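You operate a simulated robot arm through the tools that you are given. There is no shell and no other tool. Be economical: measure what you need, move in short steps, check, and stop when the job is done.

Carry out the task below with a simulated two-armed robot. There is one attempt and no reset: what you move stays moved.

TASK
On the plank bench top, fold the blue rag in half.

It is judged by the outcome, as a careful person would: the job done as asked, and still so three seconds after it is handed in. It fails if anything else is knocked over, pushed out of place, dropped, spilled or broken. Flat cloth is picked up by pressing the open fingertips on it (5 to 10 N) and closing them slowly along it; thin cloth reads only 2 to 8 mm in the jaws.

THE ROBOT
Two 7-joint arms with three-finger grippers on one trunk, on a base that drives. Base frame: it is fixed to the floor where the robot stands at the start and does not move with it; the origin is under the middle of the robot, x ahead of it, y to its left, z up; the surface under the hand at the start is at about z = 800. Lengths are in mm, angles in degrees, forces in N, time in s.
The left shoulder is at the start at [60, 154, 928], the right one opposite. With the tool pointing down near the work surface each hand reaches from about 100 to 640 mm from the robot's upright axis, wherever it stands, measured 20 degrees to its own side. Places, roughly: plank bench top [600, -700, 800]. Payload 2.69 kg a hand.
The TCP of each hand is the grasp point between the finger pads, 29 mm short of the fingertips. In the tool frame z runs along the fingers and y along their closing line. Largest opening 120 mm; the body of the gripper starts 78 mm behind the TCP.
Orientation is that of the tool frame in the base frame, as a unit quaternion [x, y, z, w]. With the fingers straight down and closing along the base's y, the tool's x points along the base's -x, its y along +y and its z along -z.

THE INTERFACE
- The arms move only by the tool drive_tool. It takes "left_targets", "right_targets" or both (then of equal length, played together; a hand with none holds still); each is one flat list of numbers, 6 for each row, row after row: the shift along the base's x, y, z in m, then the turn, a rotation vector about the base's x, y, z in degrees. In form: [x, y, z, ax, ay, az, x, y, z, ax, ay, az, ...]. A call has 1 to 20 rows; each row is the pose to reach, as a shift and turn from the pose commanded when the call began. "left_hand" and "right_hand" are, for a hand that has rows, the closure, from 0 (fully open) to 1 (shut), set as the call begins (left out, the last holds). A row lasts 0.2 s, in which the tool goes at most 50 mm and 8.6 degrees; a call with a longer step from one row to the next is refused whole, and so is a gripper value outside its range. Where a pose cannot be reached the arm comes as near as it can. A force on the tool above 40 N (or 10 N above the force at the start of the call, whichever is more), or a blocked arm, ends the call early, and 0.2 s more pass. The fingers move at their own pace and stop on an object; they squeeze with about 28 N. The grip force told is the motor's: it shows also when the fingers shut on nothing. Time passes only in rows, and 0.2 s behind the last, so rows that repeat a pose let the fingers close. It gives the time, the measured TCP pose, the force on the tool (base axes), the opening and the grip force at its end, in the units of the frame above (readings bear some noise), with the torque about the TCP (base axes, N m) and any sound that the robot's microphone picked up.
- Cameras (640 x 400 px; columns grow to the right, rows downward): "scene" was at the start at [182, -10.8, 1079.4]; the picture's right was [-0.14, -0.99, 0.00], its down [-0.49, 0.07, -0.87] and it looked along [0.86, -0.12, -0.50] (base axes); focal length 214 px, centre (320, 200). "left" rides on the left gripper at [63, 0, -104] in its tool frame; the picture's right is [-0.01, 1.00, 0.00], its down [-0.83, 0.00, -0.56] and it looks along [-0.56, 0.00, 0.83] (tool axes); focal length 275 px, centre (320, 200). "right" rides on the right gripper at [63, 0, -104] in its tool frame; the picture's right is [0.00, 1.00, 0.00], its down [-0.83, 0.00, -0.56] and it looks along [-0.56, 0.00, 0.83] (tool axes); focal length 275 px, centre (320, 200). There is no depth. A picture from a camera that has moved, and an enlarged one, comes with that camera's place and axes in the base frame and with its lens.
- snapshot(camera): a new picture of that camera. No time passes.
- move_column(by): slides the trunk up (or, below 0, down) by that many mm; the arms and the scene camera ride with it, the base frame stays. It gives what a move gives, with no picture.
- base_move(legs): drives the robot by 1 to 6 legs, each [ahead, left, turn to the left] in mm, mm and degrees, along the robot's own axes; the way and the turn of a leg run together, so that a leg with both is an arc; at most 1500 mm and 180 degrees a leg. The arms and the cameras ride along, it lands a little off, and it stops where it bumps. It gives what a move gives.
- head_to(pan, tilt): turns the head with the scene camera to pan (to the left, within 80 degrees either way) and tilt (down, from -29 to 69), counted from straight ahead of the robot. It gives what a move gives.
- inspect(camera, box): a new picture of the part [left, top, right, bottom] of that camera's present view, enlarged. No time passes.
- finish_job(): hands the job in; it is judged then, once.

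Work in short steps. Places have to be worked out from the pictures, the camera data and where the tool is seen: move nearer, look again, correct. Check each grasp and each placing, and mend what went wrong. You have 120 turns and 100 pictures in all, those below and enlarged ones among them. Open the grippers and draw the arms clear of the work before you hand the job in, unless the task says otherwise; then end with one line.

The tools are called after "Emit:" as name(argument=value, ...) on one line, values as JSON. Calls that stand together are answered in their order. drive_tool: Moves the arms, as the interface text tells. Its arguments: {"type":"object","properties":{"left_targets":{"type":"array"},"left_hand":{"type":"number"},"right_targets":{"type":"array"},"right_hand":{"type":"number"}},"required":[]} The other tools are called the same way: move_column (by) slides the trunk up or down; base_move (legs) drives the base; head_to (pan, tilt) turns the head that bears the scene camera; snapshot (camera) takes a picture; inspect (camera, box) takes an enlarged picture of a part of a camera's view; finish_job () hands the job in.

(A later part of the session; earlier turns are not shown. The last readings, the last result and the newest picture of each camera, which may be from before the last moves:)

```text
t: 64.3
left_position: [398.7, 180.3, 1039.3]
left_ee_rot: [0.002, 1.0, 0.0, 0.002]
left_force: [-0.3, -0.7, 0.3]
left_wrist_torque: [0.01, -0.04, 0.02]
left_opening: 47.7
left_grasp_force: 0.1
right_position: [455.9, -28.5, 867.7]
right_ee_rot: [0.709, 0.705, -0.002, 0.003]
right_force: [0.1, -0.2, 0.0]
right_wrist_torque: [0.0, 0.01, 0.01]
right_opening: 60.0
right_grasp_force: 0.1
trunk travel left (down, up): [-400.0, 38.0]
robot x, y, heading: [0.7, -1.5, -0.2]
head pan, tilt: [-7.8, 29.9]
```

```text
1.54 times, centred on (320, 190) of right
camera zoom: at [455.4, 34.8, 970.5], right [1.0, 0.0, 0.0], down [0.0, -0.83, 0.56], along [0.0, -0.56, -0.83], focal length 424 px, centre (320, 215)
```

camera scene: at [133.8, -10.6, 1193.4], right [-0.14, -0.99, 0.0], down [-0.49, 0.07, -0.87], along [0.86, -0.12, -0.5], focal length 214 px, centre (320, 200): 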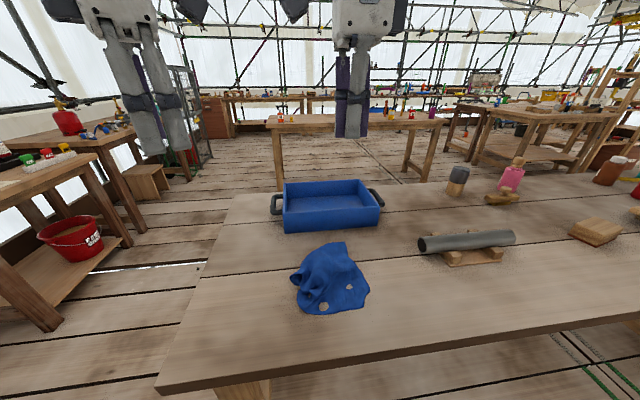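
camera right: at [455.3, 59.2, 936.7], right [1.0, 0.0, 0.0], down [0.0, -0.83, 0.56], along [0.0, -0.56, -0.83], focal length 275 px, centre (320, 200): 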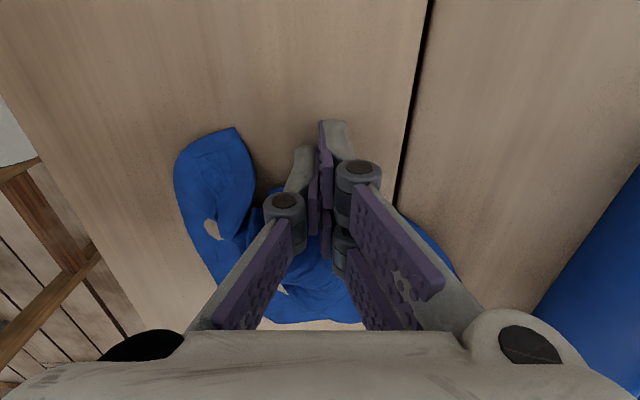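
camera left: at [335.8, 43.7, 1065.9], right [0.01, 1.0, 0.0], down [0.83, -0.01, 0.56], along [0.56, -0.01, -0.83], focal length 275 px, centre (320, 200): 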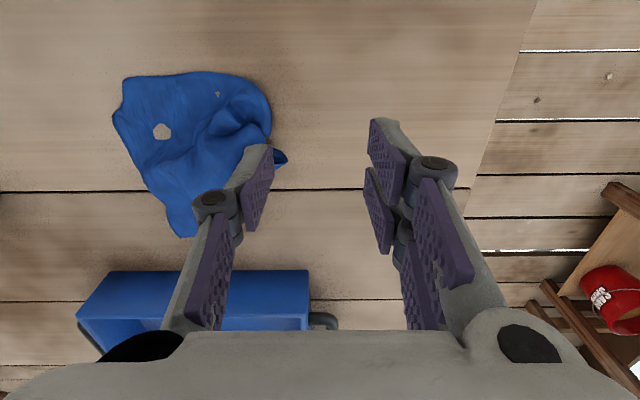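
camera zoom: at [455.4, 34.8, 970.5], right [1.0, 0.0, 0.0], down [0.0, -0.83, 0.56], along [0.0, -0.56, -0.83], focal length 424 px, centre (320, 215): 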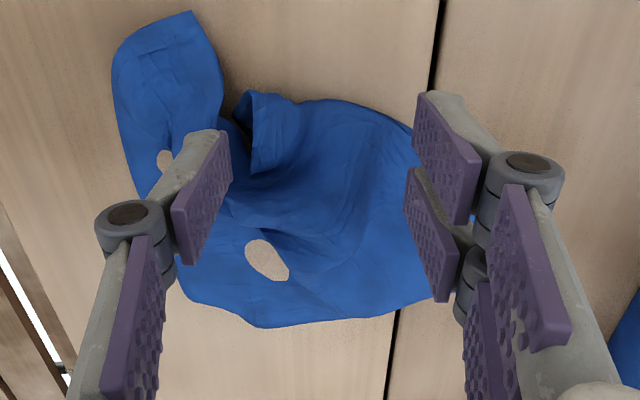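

A raised, curled flap (P2's side) now stands at about (438, -30). I straddle it: shift, descend to just above the bench, and close in steps.

Emit:
drive_tool(right_targets=[-0.016, -0.004, 0, 0, 0, 0, -0.016, -0.004, -0.012, 0, 0, 0, -0.016, -0.004, -0.024, 0, 0, 0, -0.016, -0.004, -0.035, 0, 0, 0], right_hand=0.55)

Emit:
drive_tool(right_targets=[0, 0, 0, 0, 0, 0, 0, 0, 0, 0, 0, 0], right_hand=0.75)

Emit:
drive_tool(right_targets=[0, 0, -0.001, 0, 0, 0, 0, 0, -0.001, 0, 0, 0], right_hand=0.9)

Emit:
drive_tool(right_targets=[0, 0, 0, 0, 0, 0, 0, 0, 0, 0, 0, 0, 0, 0, 0, 0, 0, 0], right_hand=1.0)

Emit:
inspect(camera="right", box=[160, 60, 480, 320])

```text
t: 65.3
left_position: [399.0, 181.8, 1039.6]
left_ee_rot: [0.002, 1.0, 0.0, 0.003]
left_force: [-0.5, -0.2, 0.2]
left_wrist_torque: [0.02, -0.03, 0.01]
left_opening: 47.9
left_grasp_force: 0.0
right_position: [439.5, -34.0, 834.0]
right_ee_rot: [0.709, 0.705, -0.001, 0.004]
right_force: [0.8, -0.3, 4.5]
right_wrist_torque: [-0.07, 0.03, -0.04]
right_opening: 52.2
right_grasp_force: 0.1
trunk travel left (down, up): [-400.0, 38.0]
robot x, y, heading: [3.7, 0.1, -0.1]
head pan, tilt: [-7.8, 29.9]
```

```text
t: 65.9
left_position: [398.9, 180.8, 1041.1]
left_ee_rot: [0.002, 1.0, -0.002, 0.003]
left_force: [0.1, 0.3, 0.3]
left_wrist_torque: [0.03, 0.02, -0.01]
left_opening: 47.9
left_grasp_force: 0.1
right_position: [439.5, -32.8, 832.7]
right_ee_rot: [0.708, 0.706, -0.001, 0.003]
right_force: [1.0, 0.3, 9.7]
right_wrist_torque: [-0.07, -0.01, 0.02]
right_opening: 30.8
right_grasp_force: 0.2
trunk travel left (down, up): [-400.0, 38.0]
robot x, y, heading: [-1.8, 0.9, -0.1]
head pan, tilt: [-7.8, 29.9]
```

```text
t: 66.5
left_position: [397.6, 180.8, 1039.9]
left_ee_rot: [0.002, 1.0, -0.001, 0.003]
left_force: [0.3, -0.5, 0.1]
left_wrist_torque: [-0.01, 0.01, 0.02]
left_opening: 47.9
left_grasp_force: 0.0
right_position: [437.2, -33.4, 831.9]
right_ee_rot: [0.709, 0.705, -0.001, 0.004]
right_force: [-2.9, 0.3, 23.7]
right_wrist_torque: [-0.2, 0.04, 0.03]
right_opening: 13.2
right_grasp_force: 27.8
trunk travel left (down, up): [-400.0, 38.0]
robot x, y, heading: [-3.8, -0.0, 0.0]
head pan, tilt: [-7.8, 29.9]
```

```text
t: 67.3
left_position: [397.4, 180.1, 1041.0]
left_ee_rot: [0.002, 1.0, -0.001, 0.004]
left_force: [-0.6, -0.3, -1.4]
left_wrist_torque: [0.0, 0.01, -0.03]
left_opening: 47.9
left_grasp_force: 0.0
right_position: [438.9, -33.5, 832.3]
right_ee_rot: [0.709, 0.705, -0.001, 0.004]
right_force: [-3.4, 0.6, 24.8]
right_wrist_torque: [-0.21, 0.03, 0.02]
right_opening: 13.5
right_grasp_force: 27.5
trunk travel left (down, up): [-400.0, 38.0]
robot x, y, heading: [-1.3, -2.9, -0.0]
head pan, tilt: [-7.8, 29.9]
```

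```text
1.54 times, centred on (320, 190) of right
camera zoom: at [438.1, 29.6, 936.1], right [1.0, 0.0, 0.01], down [0.0, -0.83, 0.56], along [0.0, -0.56, -0.83], focal length 424 px, centre (320, 215)
```

zoom: 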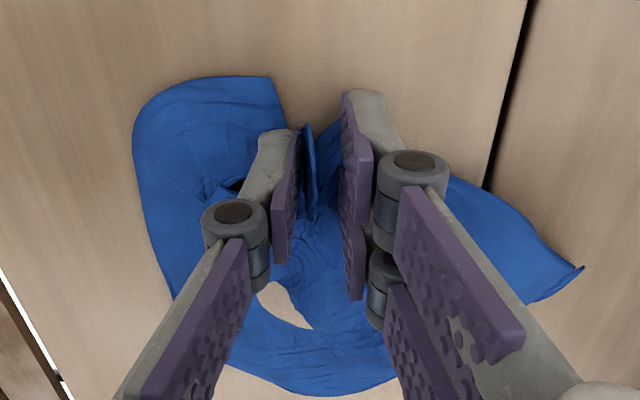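

Firm grip on a 13 mm bundle. I lift it slowly so the cloth hangs free.

Emit:
drive_tool(right_targets=[0, 0, 0.01, 0, 0, 0, 0, 0, 0.03, 0, 0, 0, 0, 0, 0.055, 0, 0, 0, 0, 0, 0.08, 0, 0, 0, 0, -0.005, 0.105, 0, 0, 0, 0, -0.01, 0.13, 0, 0, 0, 0, -0.015, 0.155, 0, 0, 0, 0, -0.02, 0.18, 0, 0, 0, 0, -0.03, 0.205, 0, 0, 0, 0, -0.04, 0.23, 0, 0, 0, 0, -0.05, 0.255, 0, 0, 0, 0, -0.06, 0.28, 0, 0, 0, 0, -0.06, 0.29, 0, 0, 0, 0, -0.06, 0.29, 0, 0, 0])

Emit:
inspect(camera="scene", box=[220, 90, 460, 330])

Emit:
snapshot(camera="right")

```text
t: 70.3
left_position: [399.6, 181.1, 1040.2]
left_ee_rot: [0.002, 1.0, 0.0, 0.003]
left_force: [-0.5, 0.3, 0.9]
left_wrist_torque: [-0.02, 0.0, -0.01]
left_opening: 48.0
left_grasp_force: 0.2
right_position: [439.2, -92.1, 1120.6]
right_ee_rot: [0.709, 0.705, -0.001, 0.003]
right_force: [-0.6, -0.7, -1.1]
right_wrist_torque: [0.02, 0.05, -0.01]
right_opening: 6.0
right_grasp_force: 27.7
trunk travel left (down, up): [-400.0, 38.0]
robot x, y, heading: [2.3, 0.6, 0.1]
head pan, tilt: [-7.8, 29.9]
```

```text
1.67 times, centred on (340, 210) of scene
camera zoom: at [133.8, -10.9, 1193.4], right [-0.14, -0.99, 0.0], down [-0.49, 0.07, -0.87], along [0.86, -0.12, -0.5], focal length 358 px, centre (287, 183)
```

zoom: 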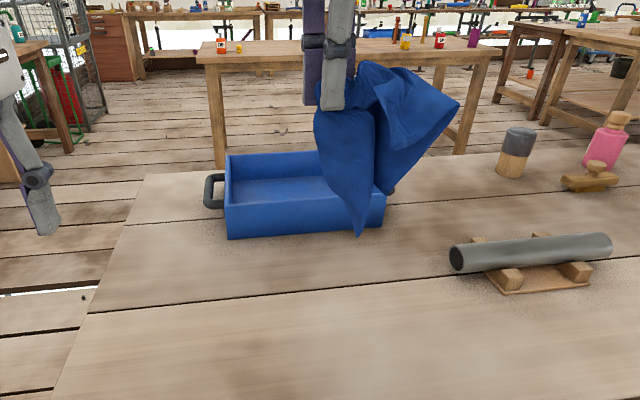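

```text
16 pictures are left
camera right: at [438.9, -29.5, 1224.7], right [1.0, 0.0, 0.0], down [0.0, -0.83, 0.56], along [0.0, -0.56, -0.83], focal length 275 px, centre (320, 200)
```

right: 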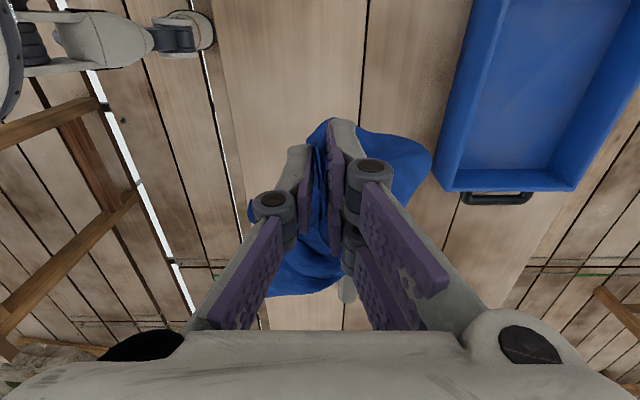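

The cloth hangs from a central grip and one true corner (T1) sticks out at about (402, -193, 1103) on the right side. I turn the right wrist 180° so that corner faces the left hand.

Emit:
drive_tool(right_targets=[0, 0, 0, 0, 0, 7, 0, 0, 0, 0, 0, 14, 0, 0, 0, 0, 0, 21, 0, 0, 0, 0, 0, 28, 0, 0, 0, 0, 0, 35, 0, 0, 0, 0, 0, 42, 0, 0, 0, 0, 0, 49, 0, 0, 0, 0, 0, 56, 0, 0, 0, 0, 0, 63, 0, 0, 0, 0, 0, 70, 0, 0, 0, 0, 0, 77, 0, 0, 0, 0, 0, 84, 0, 0, 0, 0, 0, 90])

Emit:
drive_tool(right_targets=[0, 0, 0, 0, 0, 7, 0, 0, 0, 0, 0, 14, 0, 0, 0, 0, 0, 21, 0, 0, 0, 0, 0, 28, 0, 0, 0, 0, 0, 35, 0, 0, 0, 0, 0, 42, 0, 0, 0, 0, 0, 49, 0, 0, 0, 0, 0, 56, 0, 0, 0, 0, 0, 63, 0, 0, 0, 0, 0, 70, 0, 0, 0, 0, 0, 77, 0, 0, 0, 0, 0, 84, 0, 0, 0, 0, 0, 90])

Emit:
drive_tool(left_targets=[0, 0, 0.002, -4.619, 4.619, 4.619, 0, 0, 0.004, -9.238, 9.238, 9.238, 0, 0, 0.006, -13.857, 13.857, 13.857, 0, 0, 0.008, -18.476, 18.476, 18.476, 0, 0, 0.01, -23.095, 23.095, 23.095, 0, 0, 0.012, -27.714, 27.714, 27.714, 0, 0, 0.014, -32.333, 32.333, 32.333, 0, 0, 0.016, -36.952, 36.952, 36.952, 0, 0, 0.018, -41.571, 41.571, 41.571, 0, 0, 0.02, -46.19, 46.19, 46.19, 0, 0, 0.022, -50.809, 50.809, 50.809, 0, 0, 0.024, -55.428, 55.428, 55.428, 0, 0, 0.026, -60.047, 60.047, 60.047, 0, 0, 0.028, -64.666, 64.666, 64.666, 0, 0, 0.03, -69.28, 69.28, 69.28, 0, 0, 0.03, -69.28, 69.28, 69.28])

Emit:
snapshot(camera="scene")

Emit:
snapshot(camera="left")

```text
t: 73.1
left_position: [400.0, 180.2, 1040.1]
left_ee_rot: [0.001, 1.0, -0.001, 0.001]
left_force: [-0.7, 0.0, 0.3]
left_wrist_torque: [-0.01, -0.02, 0.03]
left_opening: 47.9
left_grasp_force: 0.1
right_position: [439.0, -92.3, 1120.2]
right_ee_rot: [0.002, 1.0, 0.001, 0.003]
right_force: [0.0, -0.5, 0.3]
right_wrist_torque: [-0.25, -0.02, -0.03]
right_opening: 3.2
right_grasp_force: 26.2
trunk travel left (down, up): [-400.0, 38.0]
robot x, y, heading: [4.1, -1.7, 0.2]
head pan, tilt: [-7.8, 29.9]
```

```text
t: 75.9
left_position: [399.1, 180.4, 1039.3]
left_ee_rot: [0.001, 1.0, -0.001, 0.002]
left_force: [0.5, 0.4, -0.2]
left_wrist_torque: [0.02, -0.01, -0.03]
left_opening: 47.9
left_grasp_force: 0.1
right_position: [439.2, -92.9, 1121.2]
right_ee_rot: [-0.705, 0.709, 0.005, 0.002]
right_force: [-0.1, -1.1, 2.6]
right_wrist_torque: [-0.04, -0.03, -0.04]
right_opening: 3.3
right_grasp_force: 27.0
trunk travel left (down, up): [-400.0, 38.0]
robot x, y, heading: [-3.9, -0.7, 0.0]
head pan, tilt: [-7.8, 29.9]
```

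```text
t: 79.3
left_position: [399.4, 181.0, 1069.8]
left_ee_rot: [0.501, -0.5, 0.501, 0.497]
left_force: [-0.3, 0.1, 0.7]
left_wrist_torque: [-0.02, 0.01, 0.02]
left_opening: 48.0
left_grasp_force: 0.2
right_position: [439.2, -94.5, 1121.4]
right_ee_rot: [-0.705, 0.709, 0.003, 0.002]
right_force: [-0.5, -1.9, 1.0]
right_wrist_torque: [-0.06, -0.28, -0.01]
right_opening: 3.3
right_grasp_force: 24.7
trunk travel left (down, up): [-400.0, 38.0]
robot x, y, heading: [-1.3, -0.5, -0.1]
head pan, tilt: [-7.8, 29.9]
```

```text
15 pictures are left
camera scene: at [133.9, -10.9, 1193.4], right [-0.14, -0.99, 0.0], down [-0.49, 0.07, -0.87], along [0.86, -0.12, -0.5], focal length 214 px, centre (320, 200)
```

scene: 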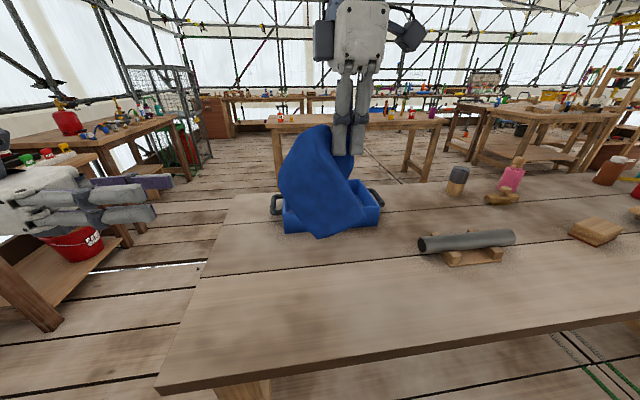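

```text
14 pictures are left
camera left: at [399.0, 285.9, 1134.6], right [-1.0, 0.0, -0.01], down [0.0, 0.56, -0.83], along [0.01, -0.83, -0.56], focal length 275 px, centre (320, 200)
```

left: 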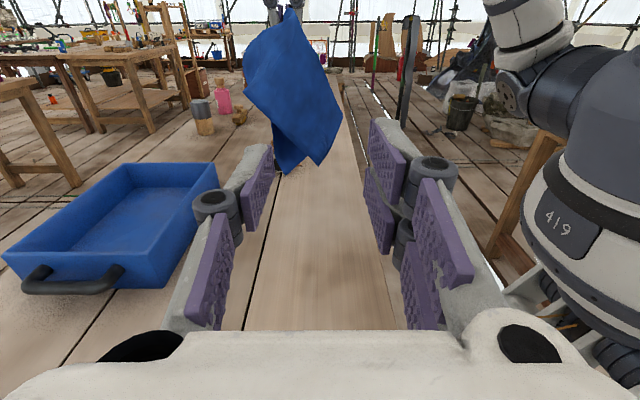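

I enlarge the left view of the hanging cloth to select the corner.

Emit:
inspect(camera="left", box=[220, 0, 370, 190])

Emit:
inspect(camera="scene", box=[260, 110, 390, 250])

```text
2.11 times, centred on (295, 95) of left
camera zoom: at [399.0, 285.9, 1134.6], right [-1.0, 0.0, -0.01], down [0.0, 0.56, -0.83], along [0.01, -0.83, -0.56], focal length 580 px, centre (373, 421)
```

zoom: 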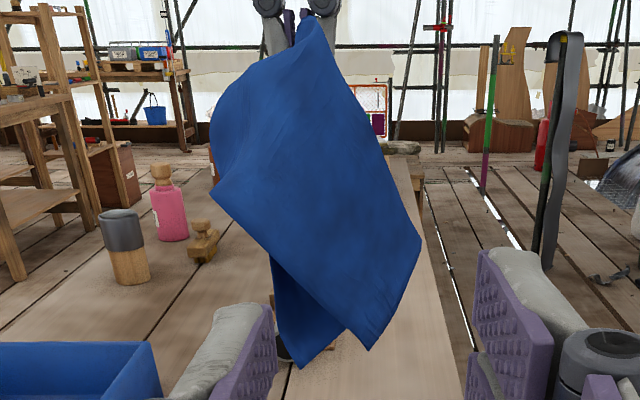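

```text
2.86 times, centred on (325, 180) of scene
camera zoom: at [133.9, -10.9, 1193.4], right [-0.14, -0.99, 0.0], down [-0.49, 0.07, -0.87], along [0.86, -0.12, -0.5], focal length 613 px, centre (306, 257)
```

zoom: 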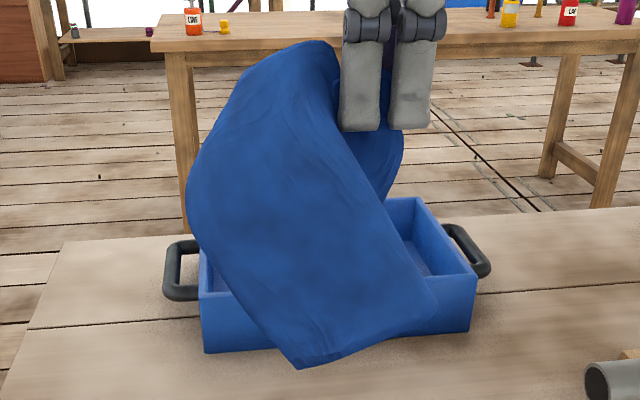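

Point Q ≈ (404, -45, 964) is a true right-angle corner, its sheet running horizontally along (-0.6, -0.8). I yaw the left hand -30° and bring it to a pre-grasp position just off the corner.

Emit:
drive_tool(left_targets=[0.012, -0.015, -0.014, 0, 0, -5, 0.024, -0.03, -0.028, 0, 0, -10, 0.036, -0.045, -0.042, 0, 0, -15, 0.048, -0.06, -0.056, 0, 0, -20, 0.06, -0.075, -0.07, 0, 0, -25, 0.071, -0.091, -0.084, 0, 0, -30, 0.06, -0.122, -0.084, 0, 0, -30, 0.049, -0.153, -0.084, 0, 0, -30, 0.049, -0.153, -0.084, 0, 0, -30], left_hand=0.58)

Emit:
snapshot(camera="left")

```text
t: 81.3
left_position: [445.6, 27.6, 985.5]
left_ee_rot: [-0.354, 0.613, -0.354, -0.611]
left_force: [-0.2, 1.1, 1.0]
left_wrist_torque: [0.0, 0.02, 0.0]
left_opening: 50.4
left_grasp_force: 0.0
right_position: [438.6, -93.4, 1121.1]
right_ee_rot: [-0.705, 0.709, 0.003, 0.002]
right_force: [0.7, 1.2, 0.2]
right_wrist_torque: [0.0, 0.04, -0.05]
right_opening: 3.5
right_grasp_force: 27.4
trunk travel left (down, up): [-400.0, 38.0]
robot x, y, heading: [-6.0, 0.2, 0.0]
head pan, tilt: [-7.8, 29.9]
```

```text
11 pictures are left
camera left: at [498.2, 118.5, 1051.9], right [-0.87, 0.5, -0.01], down [0.29, 0.48, -0.83], along [-0.41, -0.72, -0.56], focal length 275 px, centre (320, 200)
```

left: 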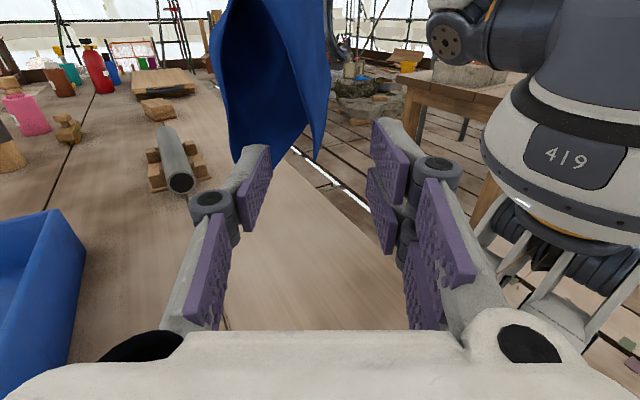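

Q sits exactly on the gripper's centre line with its sheet nearly edge-on. I narrow the opening slightly, advance 68 mm along the fingers, and close.

Emit:
drive_tool(left_targets=[-0.009, -0.015, 0, 0, 0, 0, -0.018, -0.03, 0, 0, 0, 0, -0.026, -0.045, 0, 0, 0, 0, -0.034, -0.06, 0, 0, 0, 0, -0.034, -0.06, 0, 0, 0, 0], left_hand=0.68)

Emit:
drive_tool(left_targets=[0, 0, 0, 0, 0, 0, 0, 0, 0, 0, 0, 0, 0, 0, 0, 0, 0, 0], left_hand=1.0)

Emit:
snapshot(camera="left")

```text
t: 82.5
left_position: [412.7, -31.3, 988.0]
left_ee_rot: [-0.354, 0.614, -0.355, -0.61]
left_force: [-1.2, 0.1, -0.7]
left_wrist_torque: [0.0, 0.04, 0.01]
left_opening: 38.4
left_grasp_force: 0.1
right_position: [439.0, -93.2, 1121.2]
right_ee_rot: [-0.705, 0.709, 0.004, 0.002]
right_force: [-0.9, 0.2, -1.0]
right_wrist_torque: [0.0, 0.0, 0.0]
right_opening: 4.6
right_grasp_force: 27.4
trunk travel left (down, up): [-400.0, 38.0]
robot x, y, heading: [2.5, 2.1, 0.0]
head pan, tilt: [-7.8, 29.9]
```

```text
t: 83.3
left_position: [413.3, -30.7, 986.4]
left_ee_rot: [-0.353, 0.615, -0.354, -0.609]
left_force: [-0.5, -1.2, 0.5]
left_wrist_torque: [0.1, -0.04, -0.03]
left_opening: 3.3
left_grasp_force: 25.2
right_position: [439.2, -93.4, 1121.4]
right_ee_rot: [-0.706, 0.708, 0.003, 0.002]
right_force: [2.4, -0.4, 0.2]
right_wrist_torque: [0.03, 0.11, -0.02]
right_opening: 3.7
right_grasp_force: 28.5
trunk travel left (down, up): [-400.0, 38.0]
robot x, y, heading: [3.4, -0.5, 0.2]
head pan, tilt: [-7.8, 29.9]
```

```text
10 pictures are left
camera left: at [465.4, 60.4, 1052.1], right [-0.87, 0.5, -0.01], down [0.29, 0.48, -0.83], along [-0.41, -0.72, -0.56], focal length 275 px, centre (320, 200)
```

left: 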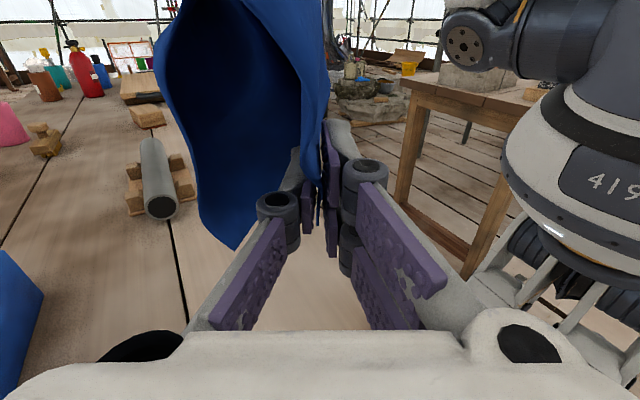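

The left hand holds true corner Q (3.3 mm, 25 N). I raise the trunk its remaining 38 mm and bring the left hand up slowly beside the right grip, so the cloth will hang clear once the right lets go.

Emit:
move_column(by=36)

Emit:
drive_tool(left_targets=[0.002, 0.004, 0.012, 0, 0, 0, 0.004, 0.008, 0.024, 0, 0, 0, 0.007, 0.012, 0.036, 0, 0, 0, 0.01, 0.016, 0.048, 0, 0, 0, 0.012, 0.02, 0.06, 0, 0, 0, 0.015, 0.025, 0.072, 0, 0, 0, 0.018, 0.03, 0.084, 0, 0, 0, 0.02, 0.035, 0.096, 0, 0, 0, 0.02, 0.035, 0.104, 0, 0, 0, 0.02, 0.035, 0.104, 0, 0, 0])

Emit:
drive_tool(right_targets=[0, 0, 0, 0, 0, 0, 0, 0, 0, 0, 0, 0, 0, 0, 0, 0, 0, 0, 0, 0, 0.005, 0, 0, 0, 0, 0, 0.01, 0, 0, 0, 0, 0, 0.015, 0, 0, 0, 0, -0.01, 0.015, 0, 0, 0, 0, -0.02, 0.015, 0, 0, 0, 0, -0.04, 0.015, 0, 0, 0, 0, -0.06, 0.015, 0, 0, 0, 0, -0.08, 0.015, 0, 0, 0, 0, -0.08, 0.015, 0, 0, 0], right_hand=0.2)

Emit:
snapshot(camera="scene")

```text
t: 84.1
left_position: [414.5, -31.8, 1020.1]
left_ee_rot: [-0.354, 0.613, -0.354, -0.611]
left_force: [-4.3, -1.4, -1.7]
left_wrist_torque: [-0.02, 0.04, 0.26]
left_opening: 1.2
left_grasp_force: 27.3
right_position: [440.9, -91.8, 1155.3]
right_ee_rot: [-0.705, 0.709, 0.004, 0.001]
right_force: [-1.1, 0.8, -0.6]
right_wrist_torque: [0.01, 0.03, -0.02]
right_opening: 4.4
right_grasp_force: 26.8
trunk travel left (down, up): [-436.0, 2.0]
robot x, y, heading: [2.9, -1.1, -0.1]
head pan, tilt: [-7.8, 29.9]
```

```text
t: 86.3
left_position: [433.1, 3.5, 1126.1]
left_ee_rot: [-0.353, 0.615, -0.354, -0.61]
left_force: [-0.5, -0.3, 0.0]
left_wrist_torque: [-0.02, 0.01, 0.06]
left_opening: 3.5
left_grasp_force: 25.1
right_position: [438.8, -91.8, 1156.8]
right_ee_rot: [-0.706, 0.708, 0.003, 0.002]
right_force: [-0.5, 0.5, -0.2]
right_wrist_torque: [0.0, 0.01, 0.02]
right_opening: 4.2
right_grasp_force: 26.1
trunk travel left (down, up): [-436.0, 2.0]
robot x, y, heading: [2.1, 3.3, 0.1]
head pan, tilt: [-7.8, 29.9]
```

```text
t: 88.9
left_position: [434.4, 3.7, 1125.4]
left_ee_rot: [-0.354, 0.615, -0.355, -0.61]
left_force: [1.8, -2.7, -0.4]
left_wrist_torque: [-0.05, 0.01, -0.05]
left_opening: 0.6
left_grasp_force: 25.9
right_position: [440.4, -173.2, 1173.7]
right_ee_rot: [-0.705, 0.709, 0.003, 0.001]
right_force: [-0.5, 0.3, 0.2]
right_wrist_torque: [0.03, 0.02, -0.01]
right_opening: 96.0
right_grasp_force: 0.1
trunk travel left (down, up): [-436.0, 2.0]
robot x, y, heading: [-3.6, 1.7, 0.1]
head pan, tilt: [-7.8, 29.9]
```

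```text
9 pictures are left
camera scene: at [92.6, -10.3, 1232.4], right [-0.14, -0.99, 0.0], down [-0.49, 0.07, -0.87], along [0.86, -0.12, -0.5], focal length 214 px, centre (320, 200)
```

scene: 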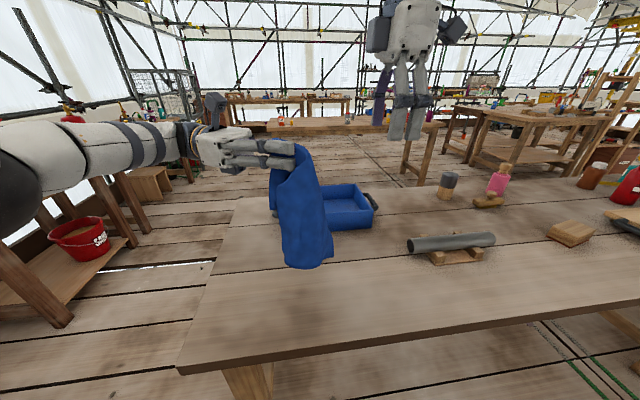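

The left still holds the corner, with the cloth hanging whole. I take one enlarged scene view and one right view to locate the adjacent corner.

Emit:
inspect(camera="scene", box=[240, 120, 360, 290])

Emit:
snapshot(camera="right")

```text
2.35 times, centred on (300, 205) of scene
camera zoom: at [92.6, -10.3, 1232.4], right [-0.14, -0.99, 0.0], down [-0.49, 0.07, -0.87], along [0.86, -0.12, -0.5], focal length 505 px, centre (367, 188)
```

zoom: 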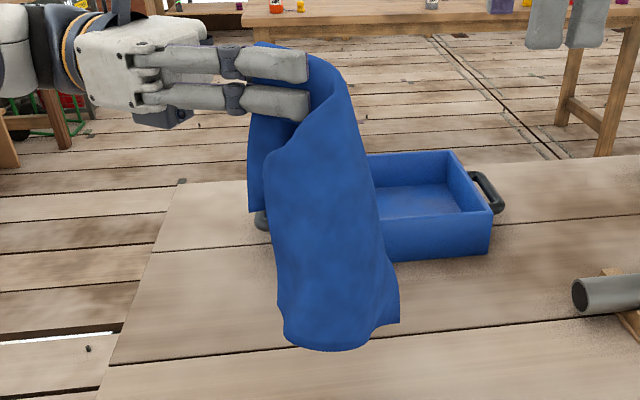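

```text
7 pictures are left
camera right: at [440.4, -237.4, 1276.9], right [-1.0, 0.0, 0.0], down [0.0, 0.83, 0.56], along [0.0, 0.56, -0.83], focal length 275 px, centre (320, 200)
```

right: 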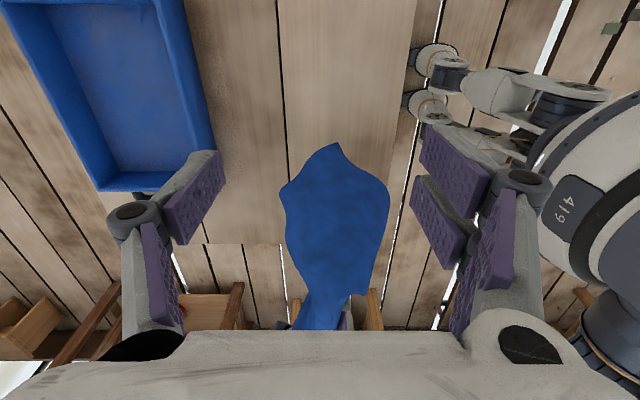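

Triangulated: the next corner C hangs at about (416, -85, 904), 230 mm from the held corner, i.e. along the long edge. I bring the right hand round in known-safe steps to point left (+y) with its camera up, stopping short of C.

Emit:
drive_tool(right_targets=[0, -0.004, 0, 0, 0, -8, 0, -0.008, 0, 0, 0, -16, 0, -0.012, 0, 0, 0, -24, 0, -0.016, 0, 0, 0, -32, 0, -0.02, 0, 0, 0, -40, 0, -0.024, 0, 0, 0, -48, 0, -0.028, 0, 0, 0, -56, 0, -0.032, 0, 0, 0, -64, 0, -0.036, 0, 0, 0, -72, 0, -0.04, 0, 0, 0, -80, 0, -0.04, 0, 0, 0, -88, 0, -0.04, 0, 0, 0, -90], right_hand=0.6)

Emit:
drive_tool(right_targets=[0, 0, -0.009, 0, 0, -8, 0, 0, -0.018, 0, 0, -16, 0, 0, -0.027, 0, 0, -24, 0, 0, -0.036, 0, 0, -32, 0, 0, -0.045, 0, 0, -40, 0, 0, -0.054, 0, 0, -48, 0, 0, -0.063, 0, 0, -56, 0, 0, -0.072, 0, 0, -64, 0, 0, -0.081, 0, 0, -72, 0, 0, -0.09, 0, 0, -80, 0, 0, -0.1, 0, 0, -88, 0, 0, -0.1, 0, 0, -90])

Emit:
drive_tool(right_targets=[0, 0, -0.012, 8, 0, 0, 0, 0, -0.025, 16, 0, 0, 0, 0, -0.038, 24, 0, 0, 0, 0, -0.05, 32, 0, 0, -0.004, 0, -0.063, 40, 0, 0, -0.008, 0, -0.076, 48, 0, 0, -0.012, 0, -0.09, 56, 0, 0, -0.016, 0, -0.105, 64, 0, 0, -0.02, 0, -0.12, 72, 0, 0, -0.025, 0, -0.135, 80, 0, 0, -0.031, 0, -0.15, 88, 0, 0, -0.031, 0.02, -0.151, 90, 0, 0, -0.031, 0.04, -0.151, 90, 0, 0, -0.031, 0.04, -0.151, 90, 0, 0])

Emit:
snapshot(camera="right")

```text
t: 91.5
left_position: [434.3, 3.6, 1125.3]
left_ee_rot: [-0.353, 0.615, -0.354, -0.61]
left_force: [-1.5, 1.7, 0.0]
left_wrist_torque: [-0.02, -0.03, 0.12]
left_opening: 1.2
left_grasp_force: 26.2
right_position: [439.9, -212.3, 1171.8]
right_ee_rot: [0.003, 1.0, 0.001, 0.003]
right_force: [0.0, -0.3, 0.0]
right_wrist_torque: [0.01, 0.0, 0.01]
right_opening: 48.0
right_grasp_force: 0.0
trunk travel left (down, up): [-436.0, 2.0]
robot x, y, heading: [1.3, 2.2, -0.1]
head pan, tilt: [-7.8, 29.9]
```

```text
t: 94.1
left_position: [433.4, 3.5, 1126.6]
left_ee_rot: [-0.354, 0.614, -0.355, -0.61]
left_force: [2.3, 2.6, -0.1]
left_wrist_torque: [-0.01, 0.01, 0.07]
left_opening: 1.6
left_grasp_force: 29.5
right_position: [439.5, -213.3, 1072.6]
right_ee_rot: [0.71, 0.704, -0.002, 0.004]
right_force: [0.2, -0.2, -0.1]
right_wrist_torque: [-0.01, -0.04, 0.01]
right_opening: 47.9
right_grasp_force: 0.0
trunk travel left (down, up): [-436.0, 2.0]
robot x, y, heading: [1.2, 1.9, 0.1]
head pan, tilt: [-7.8, 29.9]
```

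```text
t: 97.1
left_position: [433.4, 2.6, 1125.6]
left_ee_rot: [-0.354, 0.614, -0.354, -0.61]
left_force: [-2.8, -0.5, -0.5]
left_wrist_torque: [-0.03, -0.01, 0.04]
left_opening: 4.0
left_grasp_force: 27.6
right_position: [409.0, -172.7, 921.8]
right_ee_rot: [0.504, 0.499, 0.498, -0.499]
right_force: [1.3, 0.4, -1.3]
right_wrist_torque: [-0.01, 0.0, 0.0]
right_opening: 48.1
right_grasp_force: 0.1
trunk travel left (down, up): [-436.0, 2.0]
robot x, y, heading: [0.5, -3.1, 0.0]
head pan, tilt: [-7.8, 29.9]
```

```text
6 pictures are left
camera right: at [407.8, -276.9, 985.8], right [1.0, 0.0, 0.0], down [0.0, -0.56, -0.83], along [0.0, 0.83, -0.56], focal length 275 px, centre (320, 200)
```

right: 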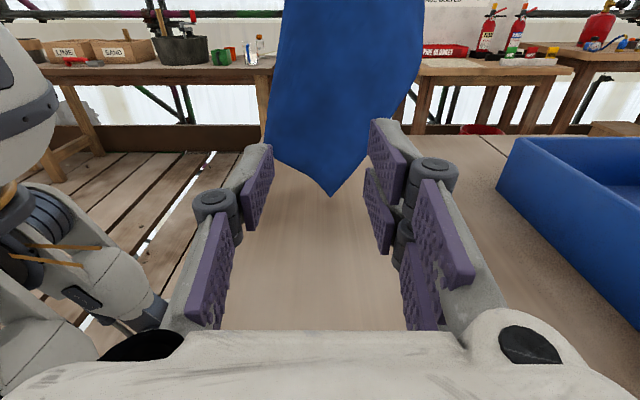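

From this view C hangs point-down, so it is the opposite corner; the long-edge neighbour P is behind at about (496, -17, 924). I turn the left hand -45° and draw the cloth 90 mm closer so P swings toward the right hand, which I back off and yaw +45° to face it.

Emit:
drive_tool(left_targets=[-0.008, 0, 0, 0, 0, -4, -0.016, 0, 0, 0, 0, -8, -0.024, 0, 0, 0, 0, -12, -0.032, 0, 0, 0, 0, -16, -0.04, 0, 0, 0, 0, -20, -0.048, 0, 0, 0, 0, -24, -0.056, 0, 0, 0, 0, -28, -0.064, 0, 0, 0, 0, -32, -0.072, 0, 0, 0, 0, -36, -0.08, 0, 0, 0, 0, -40, -0.088, 0, 0, 0, 0, -45, -0.09, 0, 0, 0, 0, -45, -0.09, 0, 0, 0, 0, -45], right_targets=[0.006, -0.01, 0.002, 0, 0, 4, 0.012, -0.02, 0.004, 0, 0, 8, 0.018, -0.03, 0.006, 0, 0, 12, 0.024, -0.04, 0.008, 0, 0, 16, 0.03, -0.05, 0.01, 0, 0, 20, 0.036, -0.05, 0.012, 0, 0, 24, 0.042, -0.05, 0.014, 0, 0, 28, 0.048, -0.05, 0.016, 0, 0, 32, 0.054, -0.05, 0.018, 0, 0, 36, 0.06, -0.05, 0.02, 0, 0, 40, 0.066, -0.05, 0.022, 0, 0, 45, 0.07, -0.05, 0.022, 0, 0, 45, 0.07, -0.05, 0.022, 0, 0, 45])

Emit:
snapshot(camera="right")

```text
t: 99.9
left_position: [238.5, -30.3, 1119.6]
left_ee_rot: [-0.096, 0.704, -0.096, -0.697]
left_force: [-2.0, -1.7, -0.4]
left_wrist_torque: [0.02, 0.0, -0.15]
left_opening: 0.8
left_grasp_force: 25.8
left hand out of reach, approached as far as the arm can: row 4, 5, 6, 7, 8, 9, 10, 11, 12, 13
right_position: [333.0, -181.5, 919.1]
right_ee_rot: [0.274, 0.655, 0.271, -0.65]
right_force: [-0.3, -1.0, 0.1]
right_wrist_torque: [0.01, 0.0, -0.13]
right_opening: 48.1
right_grasp_force: 0.0
right hand out of reach, approached as far as the arm can: row 5, 6, 7, 8, 9, 10, 11, 12, 13
trunk travel left (down, up): [-436.0, 2.0]
robot x, y, heading: [-1.1, 0.3, -0.1]
head pan, tilt: [-7.8, 29.9]
```

```text
5 pictures are left
camera right: at [406.0, -255.9, 983.5], right [0.71, 0.7, 0.0], down [0.4, -0.4, -0.83], along [-0.58, 0.59, -0.56], focal length 275 px, centre (320, 200)
```

right: 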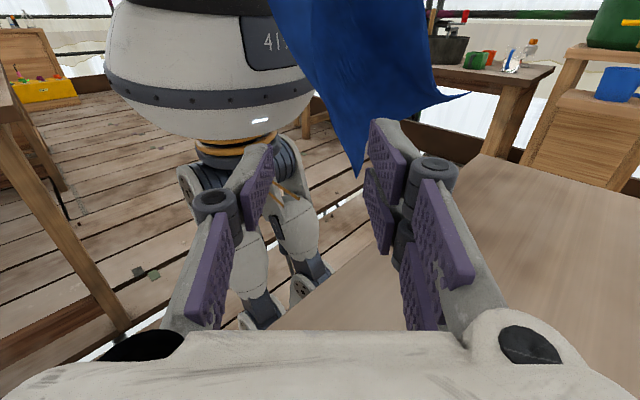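

The sheet faces the gripper broadside here, so pinching P is impractical. New plan: lay the cloth flat on the bench from the held corner, then fold with one wide ridge grip at the middle of an edge, which worked well before. First I undo this last turn.

Emit:
drive_tool(left_targets=[0.008, 0, 0, 0, 0, 4, 0.016, 0, 0, 0, 0, 8, 0.024, 0, 0, 0, 0, 12, 0.032, 0, 0, 0, 0, 16, 0.04, 0, 0, 0, 0, 20, 0.048, 0, 0, 0, 0, 24, 0.056, 0, 0, 0, 0, 28, 0.064, 0, 0, 0, 0, 32, 0.072, 0, 0, 0, 0, 36, 0.08, 0, 0, 0, 0, 40, 0.09, 0, 0, 0, 0, 45, 0.09, 0, 0, 0, 0, 45, 0.09, 0, 0, 0, 0, 45], right_targets=[-0.006, -0.002, 0.01, 0, 0, -4, -0.012, -0.004, 0.02, 0, 0, -8, -0.018, -0.006, 0.03, 0, 0, -12, -0.024, -0.008, 0.04, 0, 0, -16, -0.03, -0.01, 0.05, 0, 0, -20, -0.036, -0.012, 0.06, 0, 0, -24, -0.042, -0.014, 0.07, 0, 0, -28, -0.048, -0.016, 0.08, 0, 0, -32, -0.054, -0.018, 0.09, 0, 0, -36, -0.06, -0.02, 0.1, 0, 0, -40, -0.066, -0.02, 0.1, 0, 0, -45, -0.07, -0.02, 0.1, 0, 0, -45, -0.07, -0.02, 0.1, 0, 0, -45])

```text
t: 102.7
left_position: [328.3, -28.1, 1120.8]
left_ee_rot: [-0.354, 0.614, -0.355, -0.61]
left_force: [-1.8, -1.0, -0.4]
left_wrist_torque: [0.01, 0.01, 0.0]
left_opening: 2.9
left_grasp_force: 29.9
right_position: [267.6, -193.7, 1017.5]
right_ee_rot: [0.504, 0.501, 0.496, -0.5]
right_force: [0.1, 0.6, -0.2]
right_wrist_torque: [-0.01, -0.01, -0.03]
right_opening: 48.1
right_grasp_force: 0.1
trunk travel left (down, up): [-436.0, 2.0]
robot x, y, heading: [-1.5, 0.0, 0.0]
head pan, tilt: [-7.8, 29.9]
```

The left is back in its earlier pose and still holds the corner. I move the right hand well clear, straighten the left to point -y, and carry the cloth forward so its bottom corner is over (560, 20).

Emit:
drive_tool(left_targets=[0.02, 0.012, 0, 0, 0, 3, 0.041, 0.026, 0, 0, 0, 6, 0.062, 0.039, 0, 0, 0, 9, 0.083, 0.052, 0, 0, 0, 12, 0.104, 0.065, 0, 0, 0, 15, 0.125, 0.078, 0, 0, 0, 18, 0.146, 0.091, 0, 0, 0, 21, 0.167, 0.104, 0, 0, 0, 24, 0.188, 0.117, 0, 0, 0, 27, 0.205, 0.13, 0, 0, 0, 30, 0.205, 0.13, 0, 0, 0, 30, 0.205, 0.13, 0, 0, 0, 30], right_targets=[0, -0.02, 0.01, 0, 0, 0, 0, -0.04, 0.02, 0, 0, 0, 0, -0.06, 0.03, 0, 0, 0, 0, -0.08, 0.04, 0, 0, 0, 0, -0.1, 0.05, 0, 0, 0, 0, -0.12, 0.06, 0, 0, 0, 0, -0.14, 0.07, 0, 0, 0, 0, -0.16, 0.08, 0, 0, 0, 0, -0.18, 0.08, 0, 0, 0, 0, -0.2, 0.08, 0, 0, 0, 0, -0.2, 0.08, 0, 0, 0, 0, -0.2, 0.08, 0, 0, 0])

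```text
t: 105.3
left_position: [533.4, 102.0, 1117.6]
left_ee_rot: [-0.501, 0.502, -0.5, -0.497]
left_force: [-2.9, 0.4, 0.7]
left_wrist_torque: [0.0, -0.04, 0.09]
left_opening: 1.9
left_grasp_force: 28.8
right_position: [268.2, -394.1, 1097.2]
right_ee_rot: [0.504, 0.5, 0.497, -0.499]
right_force: [0.5, 0.5, -0.5]
right_wrist_torque: [0.01, 0.05, -0.01]
right_opening: 48.0
right_grasp_force: 0.0
trunk travel left (down, up): [-436.0, 2.0]
robot x, y, heading: [3.5, -1.7, 0.1]
head pan, tilt: [-7.8, 29.9]
```

Everything is on target. Now I lay the cloth: the bottom corner touches down at about (560, 20), then I swing the held corner over and down toward (373, -230).

Emit:
drive_tool(left_targets=[0, 0, -0.028, 0, 0, 0, 0, 0, -0.055, 0, 0, 0, -0.003, -0.034, -0.06, 0, 0, 0, -0.006, -0.068, -0.065, 0, 0, 0, -0.009, -0.101, -0.07, 0, 0, 0, -0.023, -0.12, -0.083, 0, 0, 0, -0.037, -0.139, -0.096, 0, 0, 0, -0.051, -0.157, -0.11, 0, 0, 0, -0.065, -0.176, -0.128, 0, 0, 0, -0.079, -0.195, -0.146, 0, 0, 0, -0.093, -0.213, -0.165, 0, 0, 0, -0.105, -0.229, -0.185, 0, 0, 0, -0.117, -0.245, -0.205, 0, 0, 0, -0.129, -0.261, -0.225, 0, 0, 0, -0.137, -0.272, -0.24, 0, 0, 0, -0.145, -0.283, -0.255, 0, 0, 0, -0.153, -0.293, -0.27, 0, 0, 0, -0.16, -0.303, -0.284, 0, 0, 0, -0.16, -0.303, -0.284, 0, 0, 0])

Emit:
snapshot(camera="scene")

```text
t: 109.1
left_position: [379.4, -196.3, 847.8]
left_ee_rot: [0.496, -0.499, 0.508, 0.496]
left_force: [-6.5, 8.5, 20.0]
left_wrist_torque: [2.85, 0.65, 0.91]
left_opening: 1.9
left_grasp_force: 25.9
right_position: [267.1, -392.6, 1098.3]
right_ee_rot: [0.503, 0.501, 0.498, -0.498]
right_force: [-0.8, 0.0, 0.1]
right_wrist_torque: [-0.02, 0.01, 0.01]
right_opening: 47.9
right_grasp_force: 0.1
trunk travel left (down, up): [-436.0, 2.0]
robot x, y, heading: [-1.5, 4.8, 0.1]
head pan, tilt: [-7.8, 29.9]
stopped in row 19 (left hand): the force on the tool passed its limit at 48 N (the readings are from after the stop); the commanded pose is now the measured one
```

```text
4 pictures are left
camera scene: at [90.7, -9.6, 1232.7], right [-0.13, -0.99, 0.0], down [-0.49, 0.07, -0.87], along [0.86, -0.12, -0.5], focal length 214 px, centre (320, 200)
```

scene: 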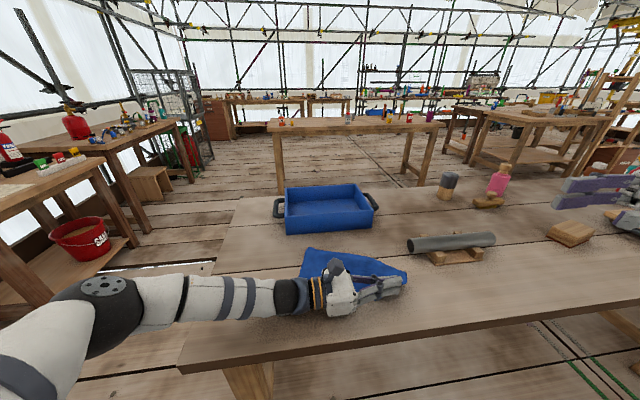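

The wrist touched the bench lightly while the corner was about 45 mm above it; the cloth is laid out. I open the left hand, lift straight up and withdraw to the left, then take a look.

Emit:
drive_tool(left_targets=[0, 0, 0.003, 0, 0, 0, 0, 0, 0.004, 0, 0, 0, 0, 0, 0.02, 0, 0, 0, 0, 0, 0.05, 0, 0, 0, 0, 0, 0.09, 0, 0, 0, 0, 0.02, 0.13, 0, 0, 0, 0, 0.06, 0.16, 0, 0, 0, 0, 0.1, 0.18, 0, 0, 0, 0, 0.14, 0.2, 0, 0, 0, 0, 0.18, 0.2, 0, 0, 0, 0, 0.22, 0.2, 0, 0, 0, 0, 0.26, 0.2, 0, 0, 0, 0, 0.3, 0.2, 0, 0, 0, 0, 0.34, 0.2, 0, 0, 0, 0, 0.36, 0.2, 0, 0, 0], left_hand=0.6)

Emit:
inspect(camera="scene", box=[220, 210, 460, 370])

```text
t: 112.3
left_position: [379.9, 163.7, 1044.0]
left_ee_rot: [0.499, -0.5, 0.505, 0.496]
left_force: [-0.4, -0.3, 0.6]
left_wrist_torque: [0.01, -0.02, -0.01]
left_opening: 47.9
left_grasp_force: 0.1
right_position: [269.4, -393.1, 1097.2]
right_ee_rot: [0.504, 0.5, 0.497, -0.499]
right_force: [0.0, 0.7, 0.3]
right_wrist_torque: [0.01, 0.03, 0.03]
right_opening: 48.0
right_grasp_force: 0.1
trunk travel left (down, up): [-436.0, 2.0]
robot x, y, heading: [-1.3, -1.8, -0.1]
head pan, tilt: [-7.8, 29.9]
```

```text
2.50 times, centred on (340, 290) of scene
camera zoom: at [92.8, -10.5, 1232.4], right [-0.13, -0.99, 0.0], down [-0.49, 0.07, -0.87], along [0.86, -0.12, -0.5], focal length 536 px, centre (270, -25)
```

zoom: 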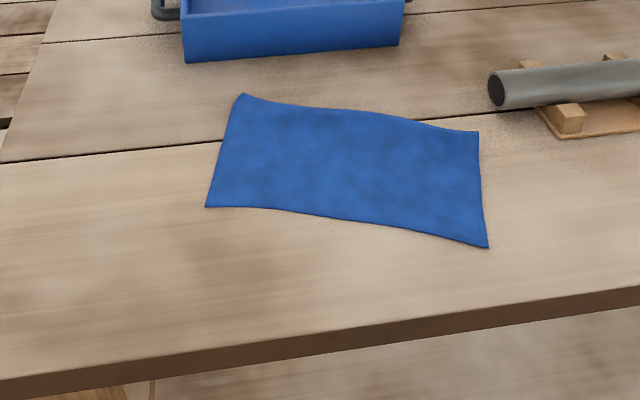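

The cloth is flat and intact, but it measures about 255 × 143 mm instead of 255 × 202, so one long edge must be tucked under by about 59 mm. I spend one picture on a tight zoom to see which edge is the fold.

Emit:
inspect(camera="scene", box=[298, 243, 420, 313])

```text
5.25 times, centred on (359, 278) of scene
camera zoom: at [92.8, -10.5, 1232.4], right [-0.13, -0.99, 0.0], down [-0.49, 0.07, -0.87], along [0.86, -0.12, -0.5], focal length 1125 px, centre (115, -209)
```

zoom: 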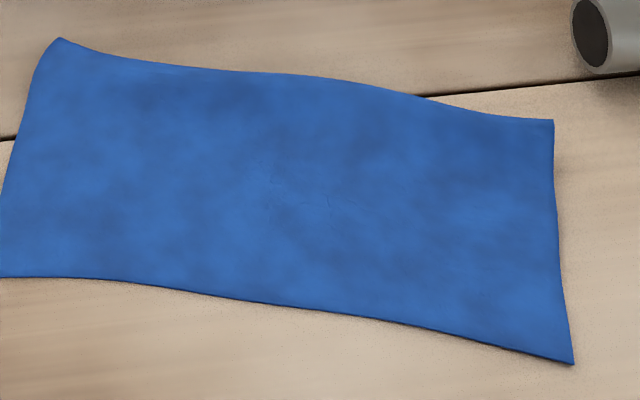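

Both layouts agree: the near edge is the free edge and the far edge is a crease with about 59 mm tucked under. So one grip at the middle of the near edge, (385, -116), carried up past the crease and laid back down will make it an even half. I lower the trunk and bring the right hand back to pointing down, yawed along that edge.

Emit:
move_column(by=-100)

Emit:
drive_tool(right_targets=[0.004, 0.005, 0, -4.619, -4.619, 4.619, 0.008, 0.01, 0, -9.238, -9.238, 9.238, 0.012, 0.015, 0, -13.857, -13.857, 13.857, 0.016, 0.02, 0, -18.476, -18.476, 18.476, 0.02, 0.025, 0, -23.095, -23.095, 23.095, 0.024, 0.03, 0, -27.714, -27.714, 27.714, 0.028, 0.035, 0, -32.333, -32.333, 32.333, 0.032, 0.04, 0, -36.952, -36.952, 36.952, 0.036, 0.045, 0, -41.571, -41.571, 41.571, 0.04, 0.05, 0, -46.19, -46.19, 46.19, 0.044, 0.055, 0, -50.809, -50.809, 50.809, 0.048, 0.06, 0, -55.428, -55.428, 55.428, 0.052, 0.065, 0, -60.047, -60.047, 60.047, 0.056, 0.07, 0, -64.666, -64.666, 64.666, 0.06, 0.075, 0, -69.28, -69.28, 69.28, 0.06, 0.075, 0, -69.28, -69.28, 69.28], right_hand=0.25)

```text
t: 113.6
left_position: [379.9, 164.0, 944.4]
left_ee_rot: [0.498, -0.5, 0.506, 0.496]
left_force: [-0.2, 0.1, 0.2]
left_wrist_torque: [0.0, 0.02, 0.06]
left_opening: 48.3
left_grasp_force: 0.1
right_position: [268.5, -391.8, 997.7]
right_ee_rot: [0.503, 0.501, 0.497, -0.499]
right_force: [-0.5, -0.1, 0.4]
right_wrist_torque: [-0.02, -0.02, 0.01]
right_opening: 48.1
right_grasp_force: 0.0
trunk travel left (down, up): [-336.0, 102.0]
robot x, y, heading: [2.3, -0.6, -0.0]
head pan, tilt: [-7.8, 29.9]
```

```text
t: 117.0
left_position: [379.5, 162.7, 944.0]
left_ee_rot: [0.499, -0.499, 0.506, 0.496]
left_force: [-0.6, -0.7, -0.7]
left_wrist_torque: [0.0, 0.0, -0.01]
left_opening: 47.7
left_grasp_force: 0.1
right_position: [334.0, -313.3, 990.7]
right_ee_rot: [0.002, 1.0, 0.001, 0.005]
right_force: [0.5, 0.4, 0.4]
right_wrist_torque: [0.0, -0.03, -0.01]
right_opening: 90.2
right_grasp_force: 0.0
right hand out of reach, approached as far as the arm can: row 3, 4, 5, 6, 7, 8, 9, 10, 11, 12, 13, 14, 15, 16
trunk travel left (down, up): [-336.0, 102.0]
robot x, y, heading: [-1.2, -0.9, -0.1]
head pan, tilt: [-7.8, 29.9]
```

The right hand now points down. I move it above the middle of the near edge at (411, -124), yawed -16.7°.

Emit:
drive_tool(right_targets=[0.01, 0.024, -0.01, 0, 0, -3, 0.02, 0.048, -0.02, 0, 0, -6, 0.03, 0.072, -0.03, 0, 0, -9, 0.04, 0.096, -0.045, 0, 0, -12, 0.05, 0.12, -0.06, 0, 0, -15, 0.06, 0.145, -0.08, 0, 0, -16.7, 0.07, 0.17, -0.1, 0, 0, -16.7, 0.077, 0.189, -0.12, 0, 0, -16.7, 0.077, 0.189, -0.135, 0, 0, -16.7, 0.077, 0.189, -0.145, 0, 0, -16.7], right_hand=0.25)

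```text
t: 119.2
left_position: [380.3, 162.8, 944.6]
left_ee_rot: [0.499, -0.499, 0.506, 0.496]
left_force: [0.3, 0.5, -0.2]
left_wrist_torque: [0.01, 0.01, -0.02]
left_opening: 48.1
left_grasp_force: 0.0
right_position: [409.9, -125.2, 845.9]
right_ee_rot: [0.149, 0.989, 0.0, 0.004]
right_force: [0.0, 0.5, -0.2]
right_wrist_torque: [0.02, 0.02, -0.02]
right_opening: 90.1
right_grasp_force: 0.1
trunk travel left (down, up): [-336.0, 102.0]
robot x, y, heading: [-0.5, 0.5, -0.3]
head pan, tilt: [-7.8, 29.9]
```

In place at 846 mm. I descend in stages to contact near 823, watching force.

Emit:
drive_tool(right_targets=[0, 0, -0.008, 0, 0, 0, 0, 0, -0.015, 0, 0, 0, 0, 0, -0.019, 0, 0, 0, 0, 0, -0.0215, 0, 0, 0])

Emit:
drive_tool(right_targets=[0, 0, -0.0007, 0, 0, 0, 0, 0, -0.0014, 0, 0, 0])

```text
t: 120.2
left_position: [380.0, 163.2, 944.7]
left_ee_rot: [0.499, -0.499, 0.505, 0.496]
left_force: [0.0, -0.2, 0.9]
left_wrist_torque: [-0.01, 0.01, 0.02]
left_opening: 47.9
left_grasp_force: 0.0
right_position: [409.9, -124.8, 823.9]
right_ee_rot: [0.148, 0.989, 0.001, 0.003]
right_force: [0.2, 0.5, 1.0]
right_wrist_torque: [0.0, 0.01, 0.0]
right_opening: 90.0
right_grasp_force: 0.0
trunk travel left (down, up): [-336.0, 102.0]
robot x, y, heading: [-0.1, 0.7, -0.1]
head pan, tilt: [-7.8, 29.9]
```

```text
t: 120.8
left_position: [379.7, 162.6, 944.1]
left_ee_rot: [0.499, -0.499, 0.506, 0.496]
left_force: [-0.2, 0.2, -0.5]
left_wrist_torque: [-0.04, -0.01, 0.01]
left_opening: 47.8
left_grasp_force: 0.0
right_position: [409.9, -124.4, 823.0]
right_ee_rot: [0.147, 0.989, 0.0, 0.004]
right_force: [-0.1, 0.2, 2.9]
right_wrist_torque: [-0.05, 0.03, 0.0]
right_opening: 90.2
right_grasp_force: 0.4
trunk travel left (down, up): [-336.0, 102.0]
robot x, y, heading: [-3.3, -3.0, -0.2]
head pan, tilt: [-7.8, 29.9]
```

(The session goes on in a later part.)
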